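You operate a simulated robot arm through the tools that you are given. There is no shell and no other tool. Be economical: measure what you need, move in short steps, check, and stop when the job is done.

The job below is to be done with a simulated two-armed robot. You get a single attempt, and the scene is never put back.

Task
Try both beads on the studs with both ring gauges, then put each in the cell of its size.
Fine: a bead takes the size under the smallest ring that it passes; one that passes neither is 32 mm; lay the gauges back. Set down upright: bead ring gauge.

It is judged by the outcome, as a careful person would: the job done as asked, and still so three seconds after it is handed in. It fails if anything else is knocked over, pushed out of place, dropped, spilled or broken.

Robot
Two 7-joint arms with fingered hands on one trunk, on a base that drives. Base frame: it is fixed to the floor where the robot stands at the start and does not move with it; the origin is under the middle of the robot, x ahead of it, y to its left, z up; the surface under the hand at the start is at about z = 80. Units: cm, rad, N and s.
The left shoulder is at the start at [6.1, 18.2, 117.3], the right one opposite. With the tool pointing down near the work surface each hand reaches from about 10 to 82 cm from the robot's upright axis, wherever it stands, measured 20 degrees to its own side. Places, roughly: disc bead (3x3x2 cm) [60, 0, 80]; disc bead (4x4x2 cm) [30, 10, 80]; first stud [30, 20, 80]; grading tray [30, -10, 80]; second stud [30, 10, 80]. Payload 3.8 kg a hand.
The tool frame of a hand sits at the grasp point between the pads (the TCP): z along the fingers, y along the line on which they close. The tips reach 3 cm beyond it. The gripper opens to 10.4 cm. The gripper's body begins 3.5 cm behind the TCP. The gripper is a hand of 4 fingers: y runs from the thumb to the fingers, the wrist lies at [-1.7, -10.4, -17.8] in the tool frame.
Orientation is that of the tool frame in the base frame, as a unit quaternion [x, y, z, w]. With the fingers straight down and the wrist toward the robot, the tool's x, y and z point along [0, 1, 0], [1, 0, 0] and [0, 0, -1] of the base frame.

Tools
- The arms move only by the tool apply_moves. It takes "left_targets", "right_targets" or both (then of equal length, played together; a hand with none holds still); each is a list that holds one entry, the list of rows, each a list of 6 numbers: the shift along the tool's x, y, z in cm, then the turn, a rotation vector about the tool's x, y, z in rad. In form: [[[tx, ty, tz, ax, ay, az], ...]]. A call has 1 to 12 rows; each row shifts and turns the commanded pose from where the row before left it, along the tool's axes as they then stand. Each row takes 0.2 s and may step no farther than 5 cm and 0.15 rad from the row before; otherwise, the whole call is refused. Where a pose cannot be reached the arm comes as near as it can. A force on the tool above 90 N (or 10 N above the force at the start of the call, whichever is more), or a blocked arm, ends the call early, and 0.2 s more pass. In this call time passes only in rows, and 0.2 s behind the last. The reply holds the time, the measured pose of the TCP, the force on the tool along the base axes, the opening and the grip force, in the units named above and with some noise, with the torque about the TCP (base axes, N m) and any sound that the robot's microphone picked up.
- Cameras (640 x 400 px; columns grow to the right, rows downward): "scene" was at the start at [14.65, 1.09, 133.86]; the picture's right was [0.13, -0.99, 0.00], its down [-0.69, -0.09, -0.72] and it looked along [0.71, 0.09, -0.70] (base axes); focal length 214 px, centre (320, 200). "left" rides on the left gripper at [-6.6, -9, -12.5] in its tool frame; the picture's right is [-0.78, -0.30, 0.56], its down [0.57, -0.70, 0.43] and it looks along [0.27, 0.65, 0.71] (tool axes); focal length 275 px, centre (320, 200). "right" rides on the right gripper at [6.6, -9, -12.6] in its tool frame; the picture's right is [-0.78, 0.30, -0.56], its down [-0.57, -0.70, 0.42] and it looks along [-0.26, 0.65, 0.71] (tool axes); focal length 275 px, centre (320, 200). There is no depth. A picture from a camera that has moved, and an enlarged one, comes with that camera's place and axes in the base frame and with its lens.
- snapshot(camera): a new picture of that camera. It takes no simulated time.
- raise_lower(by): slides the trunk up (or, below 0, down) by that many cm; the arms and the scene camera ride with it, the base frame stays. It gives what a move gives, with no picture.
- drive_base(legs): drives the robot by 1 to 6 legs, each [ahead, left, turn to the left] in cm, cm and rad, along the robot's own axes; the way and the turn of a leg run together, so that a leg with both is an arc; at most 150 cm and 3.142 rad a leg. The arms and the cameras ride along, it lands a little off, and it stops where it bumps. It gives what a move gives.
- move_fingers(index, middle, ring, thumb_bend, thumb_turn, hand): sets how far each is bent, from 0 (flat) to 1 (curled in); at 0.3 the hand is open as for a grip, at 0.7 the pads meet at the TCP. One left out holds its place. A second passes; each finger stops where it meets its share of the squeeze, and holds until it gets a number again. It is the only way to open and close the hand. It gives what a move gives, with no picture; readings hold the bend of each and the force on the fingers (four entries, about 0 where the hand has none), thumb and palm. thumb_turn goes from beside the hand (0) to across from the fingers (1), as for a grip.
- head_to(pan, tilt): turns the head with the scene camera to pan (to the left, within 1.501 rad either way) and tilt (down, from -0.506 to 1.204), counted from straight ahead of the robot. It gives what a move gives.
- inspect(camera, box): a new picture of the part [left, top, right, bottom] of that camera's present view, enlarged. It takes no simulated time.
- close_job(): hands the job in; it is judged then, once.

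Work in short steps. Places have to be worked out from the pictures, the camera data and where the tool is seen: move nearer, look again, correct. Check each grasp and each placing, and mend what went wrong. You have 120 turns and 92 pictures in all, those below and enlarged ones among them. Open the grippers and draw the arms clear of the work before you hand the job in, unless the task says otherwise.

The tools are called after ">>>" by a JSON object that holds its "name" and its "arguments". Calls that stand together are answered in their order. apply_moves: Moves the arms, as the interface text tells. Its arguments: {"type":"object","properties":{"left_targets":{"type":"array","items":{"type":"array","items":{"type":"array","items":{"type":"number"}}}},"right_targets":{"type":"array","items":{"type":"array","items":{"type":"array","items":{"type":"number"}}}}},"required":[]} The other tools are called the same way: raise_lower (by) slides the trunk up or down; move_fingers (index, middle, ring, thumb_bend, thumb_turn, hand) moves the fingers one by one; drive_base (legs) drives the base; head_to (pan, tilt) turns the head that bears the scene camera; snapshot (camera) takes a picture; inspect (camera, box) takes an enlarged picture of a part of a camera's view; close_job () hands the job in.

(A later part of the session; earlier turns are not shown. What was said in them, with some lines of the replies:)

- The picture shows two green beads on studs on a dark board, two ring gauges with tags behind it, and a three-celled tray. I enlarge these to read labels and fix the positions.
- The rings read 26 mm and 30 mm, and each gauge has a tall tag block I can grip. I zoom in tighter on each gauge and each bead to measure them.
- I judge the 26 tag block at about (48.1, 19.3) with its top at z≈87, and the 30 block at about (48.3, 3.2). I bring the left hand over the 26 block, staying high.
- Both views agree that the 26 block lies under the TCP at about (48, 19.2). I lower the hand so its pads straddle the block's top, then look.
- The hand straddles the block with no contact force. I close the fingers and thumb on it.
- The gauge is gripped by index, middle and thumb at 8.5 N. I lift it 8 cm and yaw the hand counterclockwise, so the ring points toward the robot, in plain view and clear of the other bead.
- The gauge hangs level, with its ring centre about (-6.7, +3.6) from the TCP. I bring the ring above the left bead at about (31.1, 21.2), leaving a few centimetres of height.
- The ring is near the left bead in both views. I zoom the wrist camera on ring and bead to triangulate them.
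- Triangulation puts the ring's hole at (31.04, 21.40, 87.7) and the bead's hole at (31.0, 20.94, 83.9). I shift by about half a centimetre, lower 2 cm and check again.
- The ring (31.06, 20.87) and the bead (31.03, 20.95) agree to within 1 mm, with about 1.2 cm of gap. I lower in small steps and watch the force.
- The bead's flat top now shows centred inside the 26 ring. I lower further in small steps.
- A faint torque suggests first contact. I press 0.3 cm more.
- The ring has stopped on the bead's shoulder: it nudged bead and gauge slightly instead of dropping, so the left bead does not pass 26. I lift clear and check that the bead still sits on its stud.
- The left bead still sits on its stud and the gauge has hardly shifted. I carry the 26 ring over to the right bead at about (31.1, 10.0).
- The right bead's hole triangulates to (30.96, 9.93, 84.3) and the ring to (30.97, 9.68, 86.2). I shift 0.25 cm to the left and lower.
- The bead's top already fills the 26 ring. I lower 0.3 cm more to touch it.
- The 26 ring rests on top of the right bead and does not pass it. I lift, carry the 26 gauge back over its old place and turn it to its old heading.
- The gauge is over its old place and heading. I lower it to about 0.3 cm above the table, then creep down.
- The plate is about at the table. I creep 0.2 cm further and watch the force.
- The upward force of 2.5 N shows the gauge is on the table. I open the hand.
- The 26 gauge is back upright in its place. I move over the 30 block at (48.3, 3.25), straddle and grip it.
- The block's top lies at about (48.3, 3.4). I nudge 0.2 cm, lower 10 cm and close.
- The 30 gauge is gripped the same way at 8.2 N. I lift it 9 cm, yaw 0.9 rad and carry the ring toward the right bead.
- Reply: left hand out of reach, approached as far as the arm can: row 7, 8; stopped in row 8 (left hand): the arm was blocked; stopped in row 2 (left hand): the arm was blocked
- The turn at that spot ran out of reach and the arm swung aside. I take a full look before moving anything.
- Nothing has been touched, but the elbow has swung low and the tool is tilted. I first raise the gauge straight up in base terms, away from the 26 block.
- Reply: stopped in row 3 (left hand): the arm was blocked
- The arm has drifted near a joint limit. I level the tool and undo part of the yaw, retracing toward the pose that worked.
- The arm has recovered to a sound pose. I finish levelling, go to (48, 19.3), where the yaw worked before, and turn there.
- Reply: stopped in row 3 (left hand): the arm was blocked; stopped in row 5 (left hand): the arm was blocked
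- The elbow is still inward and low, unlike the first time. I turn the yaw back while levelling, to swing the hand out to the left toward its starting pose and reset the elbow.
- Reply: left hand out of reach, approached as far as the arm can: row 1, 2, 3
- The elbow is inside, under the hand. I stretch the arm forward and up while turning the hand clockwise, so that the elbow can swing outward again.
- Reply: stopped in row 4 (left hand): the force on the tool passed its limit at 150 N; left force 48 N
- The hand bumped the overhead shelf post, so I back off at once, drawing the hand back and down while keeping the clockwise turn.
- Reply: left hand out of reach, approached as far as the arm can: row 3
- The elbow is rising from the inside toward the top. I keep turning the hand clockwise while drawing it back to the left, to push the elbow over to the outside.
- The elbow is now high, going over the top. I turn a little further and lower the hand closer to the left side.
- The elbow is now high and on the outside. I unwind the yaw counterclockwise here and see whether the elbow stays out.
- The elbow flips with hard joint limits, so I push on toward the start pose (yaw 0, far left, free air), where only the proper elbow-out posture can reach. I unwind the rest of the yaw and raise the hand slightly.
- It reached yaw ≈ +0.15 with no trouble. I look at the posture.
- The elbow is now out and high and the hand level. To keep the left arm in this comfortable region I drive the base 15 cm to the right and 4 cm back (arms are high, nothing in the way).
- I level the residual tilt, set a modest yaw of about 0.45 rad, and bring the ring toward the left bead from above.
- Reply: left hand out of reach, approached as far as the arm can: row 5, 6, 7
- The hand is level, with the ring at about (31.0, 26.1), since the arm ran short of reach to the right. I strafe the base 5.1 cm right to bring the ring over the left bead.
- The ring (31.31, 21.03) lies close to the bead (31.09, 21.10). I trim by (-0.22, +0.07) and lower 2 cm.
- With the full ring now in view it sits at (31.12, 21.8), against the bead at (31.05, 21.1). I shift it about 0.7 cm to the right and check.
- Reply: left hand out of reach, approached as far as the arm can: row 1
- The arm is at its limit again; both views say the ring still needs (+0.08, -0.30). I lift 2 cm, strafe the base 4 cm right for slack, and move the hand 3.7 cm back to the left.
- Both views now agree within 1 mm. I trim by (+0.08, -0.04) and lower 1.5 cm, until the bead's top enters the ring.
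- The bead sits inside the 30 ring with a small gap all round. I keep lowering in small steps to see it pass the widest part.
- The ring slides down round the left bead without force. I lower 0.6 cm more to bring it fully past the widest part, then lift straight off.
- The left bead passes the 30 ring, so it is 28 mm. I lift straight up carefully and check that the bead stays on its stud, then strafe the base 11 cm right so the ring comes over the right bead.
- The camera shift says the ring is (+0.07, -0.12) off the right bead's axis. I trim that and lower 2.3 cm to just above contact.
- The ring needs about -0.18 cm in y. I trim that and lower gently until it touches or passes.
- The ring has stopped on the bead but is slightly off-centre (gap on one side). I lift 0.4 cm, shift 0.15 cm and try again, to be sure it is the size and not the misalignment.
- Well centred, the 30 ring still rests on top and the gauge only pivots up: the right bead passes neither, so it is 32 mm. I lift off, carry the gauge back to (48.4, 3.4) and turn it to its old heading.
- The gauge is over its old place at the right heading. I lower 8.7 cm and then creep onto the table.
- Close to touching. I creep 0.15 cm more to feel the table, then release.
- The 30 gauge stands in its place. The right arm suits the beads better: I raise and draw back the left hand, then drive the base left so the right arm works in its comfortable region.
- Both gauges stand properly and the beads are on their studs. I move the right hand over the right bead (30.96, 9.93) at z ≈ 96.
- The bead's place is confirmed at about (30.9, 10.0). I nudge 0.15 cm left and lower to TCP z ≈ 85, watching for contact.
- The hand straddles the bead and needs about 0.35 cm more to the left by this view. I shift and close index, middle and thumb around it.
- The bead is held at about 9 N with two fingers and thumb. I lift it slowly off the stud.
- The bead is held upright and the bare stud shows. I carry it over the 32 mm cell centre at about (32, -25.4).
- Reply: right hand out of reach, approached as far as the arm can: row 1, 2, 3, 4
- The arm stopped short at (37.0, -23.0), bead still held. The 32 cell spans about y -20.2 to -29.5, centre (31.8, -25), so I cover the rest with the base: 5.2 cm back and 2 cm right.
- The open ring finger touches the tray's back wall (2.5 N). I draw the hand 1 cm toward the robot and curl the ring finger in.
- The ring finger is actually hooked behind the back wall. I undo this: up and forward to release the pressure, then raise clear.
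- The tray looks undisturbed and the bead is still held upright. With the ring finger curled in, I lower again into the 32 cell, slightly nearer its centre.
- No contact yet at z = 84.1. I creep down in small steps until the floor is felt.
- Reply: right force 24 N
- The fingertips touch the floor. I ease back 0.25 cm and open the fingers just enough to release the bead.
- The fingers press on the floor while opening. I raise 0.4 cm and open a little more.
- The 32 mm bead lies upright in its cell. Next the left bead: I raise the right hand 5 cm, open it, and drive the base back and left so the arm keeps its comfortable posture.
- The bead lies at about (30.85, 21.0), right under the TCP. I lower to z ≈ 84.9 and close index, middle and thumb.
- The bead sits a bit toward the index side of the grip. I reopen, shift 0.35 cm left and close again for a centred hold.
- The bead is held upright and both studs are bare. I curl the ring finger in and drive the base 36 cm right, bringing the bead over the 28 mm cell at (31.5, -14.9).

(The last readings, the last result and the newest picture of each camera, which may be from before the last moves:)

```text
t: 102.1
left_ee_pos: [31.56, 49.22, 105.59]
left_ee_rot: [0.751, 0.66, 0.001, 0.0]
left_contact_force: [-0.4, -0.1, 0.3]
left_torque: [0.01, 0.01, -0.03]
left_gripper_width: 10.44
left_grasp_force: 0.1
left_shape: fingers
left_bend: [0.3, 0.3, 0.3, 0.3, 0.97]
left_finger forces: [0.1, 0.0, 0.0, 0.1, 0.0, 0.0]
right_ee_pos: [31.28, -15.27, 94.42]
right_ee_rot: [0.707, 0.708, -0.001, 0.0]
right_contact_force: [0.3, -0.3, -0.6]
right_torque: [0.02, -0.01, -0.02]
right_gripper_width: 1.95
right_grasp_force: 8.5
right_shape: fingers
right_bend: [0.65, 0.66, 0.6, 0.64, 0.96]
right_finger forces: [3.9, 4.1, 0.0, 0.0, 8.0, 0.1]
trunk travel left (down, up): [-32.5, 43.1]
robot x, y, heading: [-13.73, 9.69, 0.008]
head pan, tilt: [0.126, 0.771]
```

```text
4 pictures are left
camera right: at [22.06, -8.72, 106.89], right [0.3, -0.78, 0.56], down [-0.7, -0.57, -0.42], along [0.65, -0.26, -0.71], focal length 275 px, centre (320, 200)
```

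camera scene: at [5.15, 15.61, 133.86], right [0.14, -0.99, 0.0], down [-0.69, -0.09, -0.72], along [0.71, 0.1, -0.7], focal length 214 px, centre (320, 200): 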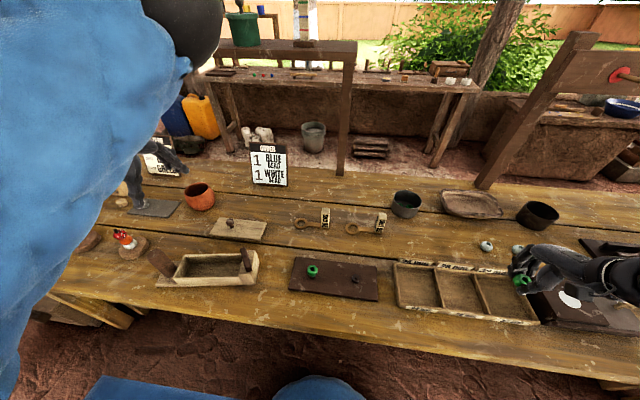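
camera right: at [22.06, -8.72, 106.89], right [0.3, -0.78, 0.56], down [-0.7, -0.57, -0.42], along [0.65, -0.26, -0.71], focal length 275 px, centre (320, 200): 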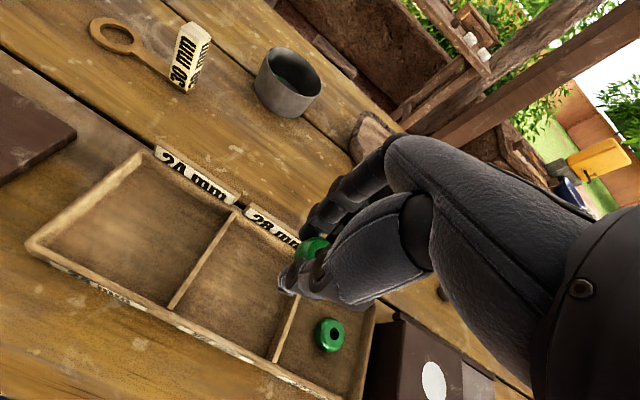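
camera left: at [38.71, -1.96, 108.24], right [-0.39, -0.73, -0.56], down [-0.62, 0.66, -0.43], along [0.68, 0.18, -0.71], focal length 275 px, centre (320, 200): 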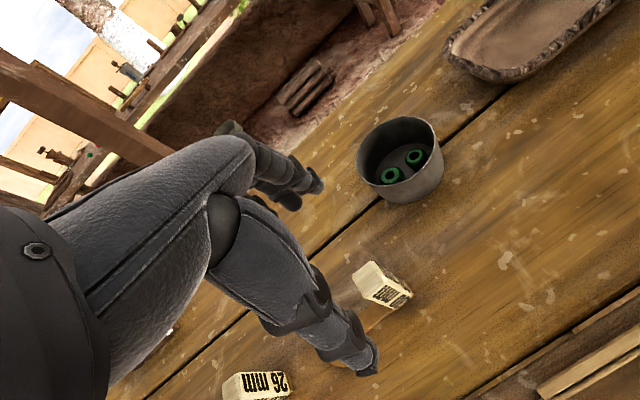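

The 28 cell runs from y -10 to -20 and the bead is above its middle; the 32 mm bead is still upright. I lower to just above the floor.

>>> {"name": "apply_moves", "arguments": {"right_targets": [[[0.2, 0.15, 4, 0, 0, 0], [0, 0, 4, 0, 0, 0], [0, 0, 1.6, 0, 0, 0], [0, 0, 0.6, 0, 0, 0]]]}}

>>> {"name": "apply_moves", "arguments": {"right_targets": [[[0, 0, 0.15, 0, 0, 0], [0, 0, 0.15, 0, 0, 0]]]}}

```text
t: 103.1
left_ee_pos: [31.7, 49.26, 105.48]
left_ee_rot: [0.75, 0.661, -0.001, 0.0]
left_contact_force: [-0.5, -0.1, -0.8]
left_torque: [0.0, 0.03, -0.02]
left_gripper_width: 10.46
left_grasp_force: 0.0
left_shape: fingers
left_bend: [0.3, 0.3, 0.3, 0.3, 0.97]
left_finger forces: [0.1, 0.1, 0.1, 0.0, 0.1, 0.1]
right_ee_pos: [31.3, -15.03, 84.21]
right_ee_rot: [0.708, 0.706, -0.001, 0.0]
right_contact_force: [-0.3, -0.8, 1.2]
right_torque: [0.0, 0.05, 0.01]
right_gripper_width: 1.95
right_grasp_force: 7.8
right_shape: fingers
right_bend: [0.65, 0.66, 0.6, 0.64, 0.96]
right_finger forces: [3.8, 4.1, 0.1, 0.0, 7.7, 0.1]
trunk travel left (down, up): [-32.5, 43.1]
robot x, y, heading: [-13.41, 9.72, 0.006]
head pan, tilt: [0.126, 0.771]
```

```text
t: 103.7
left_ee_pos: [31.64, 49.32, 105.45]
left_ee_rot: [0.751, 0.66, 0.001, 0.0]
left_contact_force: [-0.5, -0.3, -0.1]
left_torque: [-0.02, -0.02, -0.01]
left_gripper_width: 10.44
left_grasp_force: 0.0
left_shape: fingers
left_bend: [0.3, 0.3, 0.3, 0.3, 0.97]
left_finger forces: [0.0, 0.0, 0.0, 0.0, 0.1, 0.0]
right_ee_pos: [31.37, -15.07, 84.03]
right_ee_rot: [0.707, 0.707, 0.0, 0.0]
right_contact_force: [-0.1, 0.6, 0.1]
right_torque: [-0.02, 0.01, 0.0]
right_gripper_width: 1.93
right_grasp_force: 8.0
right_shape: fingers
right_bend: [0.65, 0.66, 0.6, 0.64, 0.96]
right_finger forces: [3.9, 4.2, 0.1, 0.0, 7.9, 0.0]
trunk travel left (down, up): [-32.5, 43.1]
robot x, y, heading: [-13.6, 9.43, 0.004]
head pan, tilt: [0.126, 0.771]
```

Just above the floor, with no contact. I open the fingers gently, then a little more after raising slightly.

>>> {"name": "move_fingers", "arguments": {"hand": "right", "index": 0.58, "middle": 0.58, "ring": 0.55, "thumb_bend": 0.56}}

>>> {"name": "apply_moves", "arguments": {"right_targets": [[[0, 0, -0.3, 0, 0, 0]]]}}

>>> {"name": "move_fingers", "arguments": {"hand": "right", "index": 0.5, "middle": 0.5, "ring": 0.5, "thumb_bend": 0.48}}

>>> {"name": "apply_moves", "arguments": {"right_targets": [[[0, 0, -0.5, 0, 0, 0], [0, 0, -1.5, 0, 0, 0], [0, 0, -3, 0, 0, 0], [0, 0, -4, 0, 0, 0], [0, 0, -4, 0, 0, 0]]]}}

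>>> {"name": "snapshot", "arguments": {"camera": "right"}}

```text
t: 104.7
left_ee_pos: [31.61, 49.29, 105.53]
left_ee_rot: [0.751, 0.66, 0.001, 0.0]
left_contact_force: [-0.7, 0.7, 0.4]
left_torque: [0.01, 0.02, -0.03]
left_gripper_width: 10.45
left_grasp_force: 0.1
left_shape: fingers
left_bend: [0.3, 0.3, 0.3, 0.3, 0.97]
left_finger forces: [0.0, 0.0, 0.0, 0.0, 0.0, 0.1]
right_ee_pos: [31.25, -15.0, 84.03]
right_ee_rot: [0.707, 0.708, -0.001, -0.001]
right_contact_force: [-0.7, 0.5, -0.3]
right_torque: [0.02, -0.01, -0.02]
right_gripper_width: 3.65
right_grasp_force: 0.1
right_shape: fingers
right_bend: [0.57, 0.57, 0.55, 0.56, 0.97]
right_finger forces: [0.0, 0.5, 0.0, 0.0, 0.0, 0.1]
trunk travel left (down, up): [-32.5, 43.1]
robot x, y, heading: [-14.13, 9.83, 0.001]
head pan, tilt: [0.126, 0.771]
```

```text
t: 105.1
left_ee_pos: [31.63, 49.35, 105.56]
left_ee_rot: [0.75, 0.661, 0.001, 0.001]
left_contact_force: [0.2, 0.2, -0.4]
left_torque: [-0.04, 0.0, -0.03]
left_gripper_width: 10.44
left_grasp_force: 0.0
left_shape: fingers
left_bend: [0.3, 0.3, 0.3, 0.3, 0.97]
left_finger forces: [0.0, 0.0, 0.0, 0.0, 0.1, 0.1]
right_ee_pos: [31.33, -14.99, 84.28]
right_ee_rot: [0.706, 0.708, -0.001, -0.001]
right_contact_force: [-0.4, -0.7, -0.1]
right_torque: [-0.03, -0.01, -0.01]
right_gripper_width: 3.65
right_grasp_force: 0.0
right_shape: fingers
right_bend: [0.57, 0.57, 0.55, 0.56, 0.97]
right_finger forces: [0.1, 0.1, 0.1, 0.0, 0.0, 0.0]
trunk travel left (down, up): [-32.5, 43.1]
robot x, y, heading: [-13.98, 9.73, 0.005]
head pan, tilt: [0.126, 0.771]
```

```text
t: 106.1
left_ee_pos: [31.55, 49.29, 105.48]
left_ee_rot: [0.751, 0.661, 0.0, -0.001]
left_contact_force: [-0.8, -0.3, -0.1]
left_torque: [-0.01, 0.02, 0.0]
left_gripper_width: 10.44
left_grasp_force: 0.0
left_shape: fingers
left_bend: [0.3, 0.3, 0.3, 0.3, 0.97]
left_finger forces: [0.0, 0.1, 0.0, 0.1, 0.0, 0.0]
right_ee_pos: [31.4, -15.09, 84.16]
right_ee_rot: [0.707, 0.707, -0.001, -0.001]
right_contact_force: [0.4, 0.3, 0.2]
right_torque: [0.01, 0.01, -0.03]
right_gripper_width: 5.56
right_grasp_force: 0.0
right_shape: fingers
right_bend: [0.5, 0.5, 0.5, 0.48, 0.97]
right_finger forces: [0.0, 0.1, 0.0, 0.0, 0.0, 0.1]
trunk travel left (down, up): [-32.5, 43.1]
robot x, y, heading: [-13.9, 9.51, 0.0]
head pan, tilt: [0.126, 0.771]
```

```text
t: 107.3
left_ee_pos: [31.56, 49.29, 105.49]
left_ee_rot: [0.751, 0.661, 0.0, 0.001]
left_contact_force: [0.5, -0.2, 0.1]
left_torque: [-0.04, 0.01, -0.01]
left_gripper_width: 10.43
left_grasp_force: 0.1
left_shape: fingers
left_bend: [0.3, 0.3, 0.3, 0.3, 0.97]
left_finger forces: [0.0, 0.0, 0.1, 0.0, 0.0, 0.0]
right_ee_pos: [31.43, -15.06, 97.25]
right_ee_rot: [0.707, 0.707, -0.001, 0.0]
right_contact_force: [-0.6, -0.6, -0.4]
right_torque: [0.0, 0.02, 0.01]
right_gripper_width: 5.58
right_grasp_force: 0.0
right_shape: fingers
right_bend: [0.5, 0.5, 0.5, 0.48, 0.97]
right_finger forces: [0.1, 0.0, 0.0, 0.0, 0.1, 0.0]
trunk travel left (down, up): [-32.5, 43.1]
robot x, y, heading: [-13.42, 9.5, 0.0]
head pan, tilt: [0.126, 0.771]
```

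```text
3 pictures are left
camera right: at [22.27, -8.47, 109.75], right [0.3, -0.77, 0.56], down [-0.7, -0.57, -0.42], along [0.65, -0.27, -0.71], focal length 275 px, centre (320, 200)
```

right: 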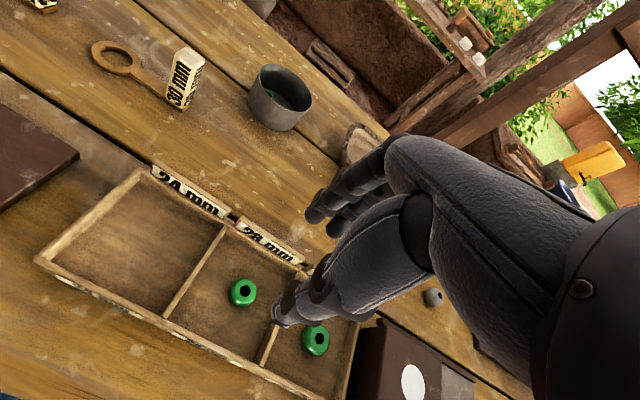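

Both beads lie upright in their cells, 28 and 32. I open the right hand, raise it, back the base away, and take a last look.

>>> {"name": "apply_moves", "arguments": {"right_targets": [[[0, 0, -4, 0, 0, 0], [0, 0, -4, 0, 0, 0], [0, 0, -3, 0, 0, 0]]]}}

>>> {"name": "move_fingers", "arguments": {"hand": "right", "index": 0.3, "middle": 0.3, "ring": 0.3, "thumb_bend": 0.3}}

>>> {"name": "drive_base", "arguments": {"legs": [[-15, 0, 0]]}}

>>> {"name": "snapshot", "arguments": {"camera": "scene"}}

```text
t: 108.1
left_ee_pos: [31.55, 49.27, 105.54]
left_ee_rot: [0.751, 0.661, 0.0, 0.001]
left_contact_force: [-0.6, -0.8, -0.7]
left_torque: [0.02, 0.0, 0.03]
left_gripper_width: 10.45
left_grasp_force: 0.2
left_shape: fingers
left_bend: [0.3, 0.3, 0.3, 0.3, 0.97]
left_finger forces: [0.0, 0.1, 0.0, 0.1, 0.0, 0.0]
right_ee_pos: [31.36, -15.0, 108.39]
right_ee_rot: [0.707, 0.707, -0.001, 0.001]
right_contact_force: [0.0, -0.1, 0.5]
right_torque: [0.03, 0.0, 0.02]
right_gripper_width: 5.6
right_grasp_force: 0.0
right_shape: fingers
right_bend: [0.5, 0.5, 0.5, 0.48, 0.97]
right_finger forces: [0.1, 0.0, 0.0, 0.1, 0.0, 0.0]
trunk travel left (down, up): [-32.5, 43.1]
robot x, y, heading: [-13.63, 9.61, 0.002]
head pan, tilt: [0.126, 0.771]
```

```text
t: 109.1
left_ee_pos: [31.65, 49.29, 105.59]
left_ee_rot: [0.751, 0.661, -0.001, 0.0]
left_contact_force: [0.3, 0.1, -0.3]
left_torque: [-0.01, -0.01, -0.01]
left_gripper_width: 10.46
left_grasp_force: 0.0
left_shape: fingers
left_bend: [0.3, 0.3, 0.3, 0.3, 0.97]
left_finger forces: [0.0, 0.0, 0.1, 0.0, 0.0, 0.0]
right_ee_pos: [31.5, -14.92, 108.33]
right_ee_rot: [0.707, 0.708, 0.0, -0.001]
right_contact_force: [0.0, 0.4, 0.3]
right_torque: [-0.05, -0.04, 0.01]
right_gripper_width: 10.42
right_grasp_force: 0.2
right_shape: fingers
right_bend: [0.3, 0.3, 0.3, 0.3, 0.97]
right_finger forces: [0.1, 0.0, 0.0, 0.0, 0.0, 0.0]
trunk travel left (down, up): [-32.5, 43.1]
robot x, y, heading: [-13.75, 9.78, 0.002]
head pan, tilt: [0.126, 0.771]
```

```text
t: 110.4
left_ee_pos: [16.23, 49.15, 105.61]
left_ee_rot: [0.75, 0.661, 0.001, 0.0]
left_contact_force: [-0.6, -0.1, -0.1]
left_torque: [0.02, -0.01, -0.01]
left_gripper_width: 10.39
left_grasp_force: 0.1
left_shape: fingers
left_bend: [0.3, 0.3, 0.3, 0.3, 0.97]
left_finger forces: [0.0, 0.0, 0.0, 0.1, 0.0, 0.0]
right_ee_pos: [16.05, -15.03, 108.46]
right_ee_rot: [0.707, 0.708, -0.001, 0.001]
right_contact_force: [0.1, 0.8, 0.0]
right_torque: [0.0, 0.0, -0.03]
right_gripper_width: 10.43
right_grasp_force: 0.1
right_shape: fingers
right_bend: [0.3, 0.3, 0.3, 0.3, 0.97]
right_finger forces: [0.0, 0.1, 0.0, 0.1, 0.1, 0.1]
trunk travel left (down, up): [-32.5, 43.1]
robot x, y, heading: [-28.35, 9.62, 0.003]
head pan, tilt: [0.126, 0.771]
```

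```text
2 pictures are left
camera scene: at [-14.45, 10.72, 133.88], right [0.13, -0.99, 0.0], down [-0.69, -0.09, -0.72], along [0.71, 0.09, -0.7], focal length 214 px, centre (320, 200)
```

scene: 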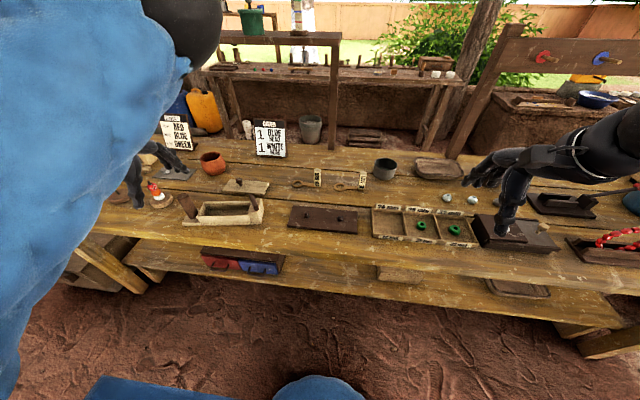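

The beads are in cells 28 and 32, both gauges stand in place, and the hands are open and clear. I hand the job in.

>>> {"name": "close_job", "arguments": {}}

```text
The job is handed in.
```

I tried both beads on both ring gauges. The left bead passed only the 30 mm ring, so it is upright in the 28 mm cell. The right bead passed neither, so it is upright in the 32 mm cell. Both gauges are back in their places, upright.

Two bumps happened along the way: the left hand hit the overhead shelf (150 N), and a right finger caught the tray's back wall (about 16 N). Nothing looked moved or knocked over in the last picture.
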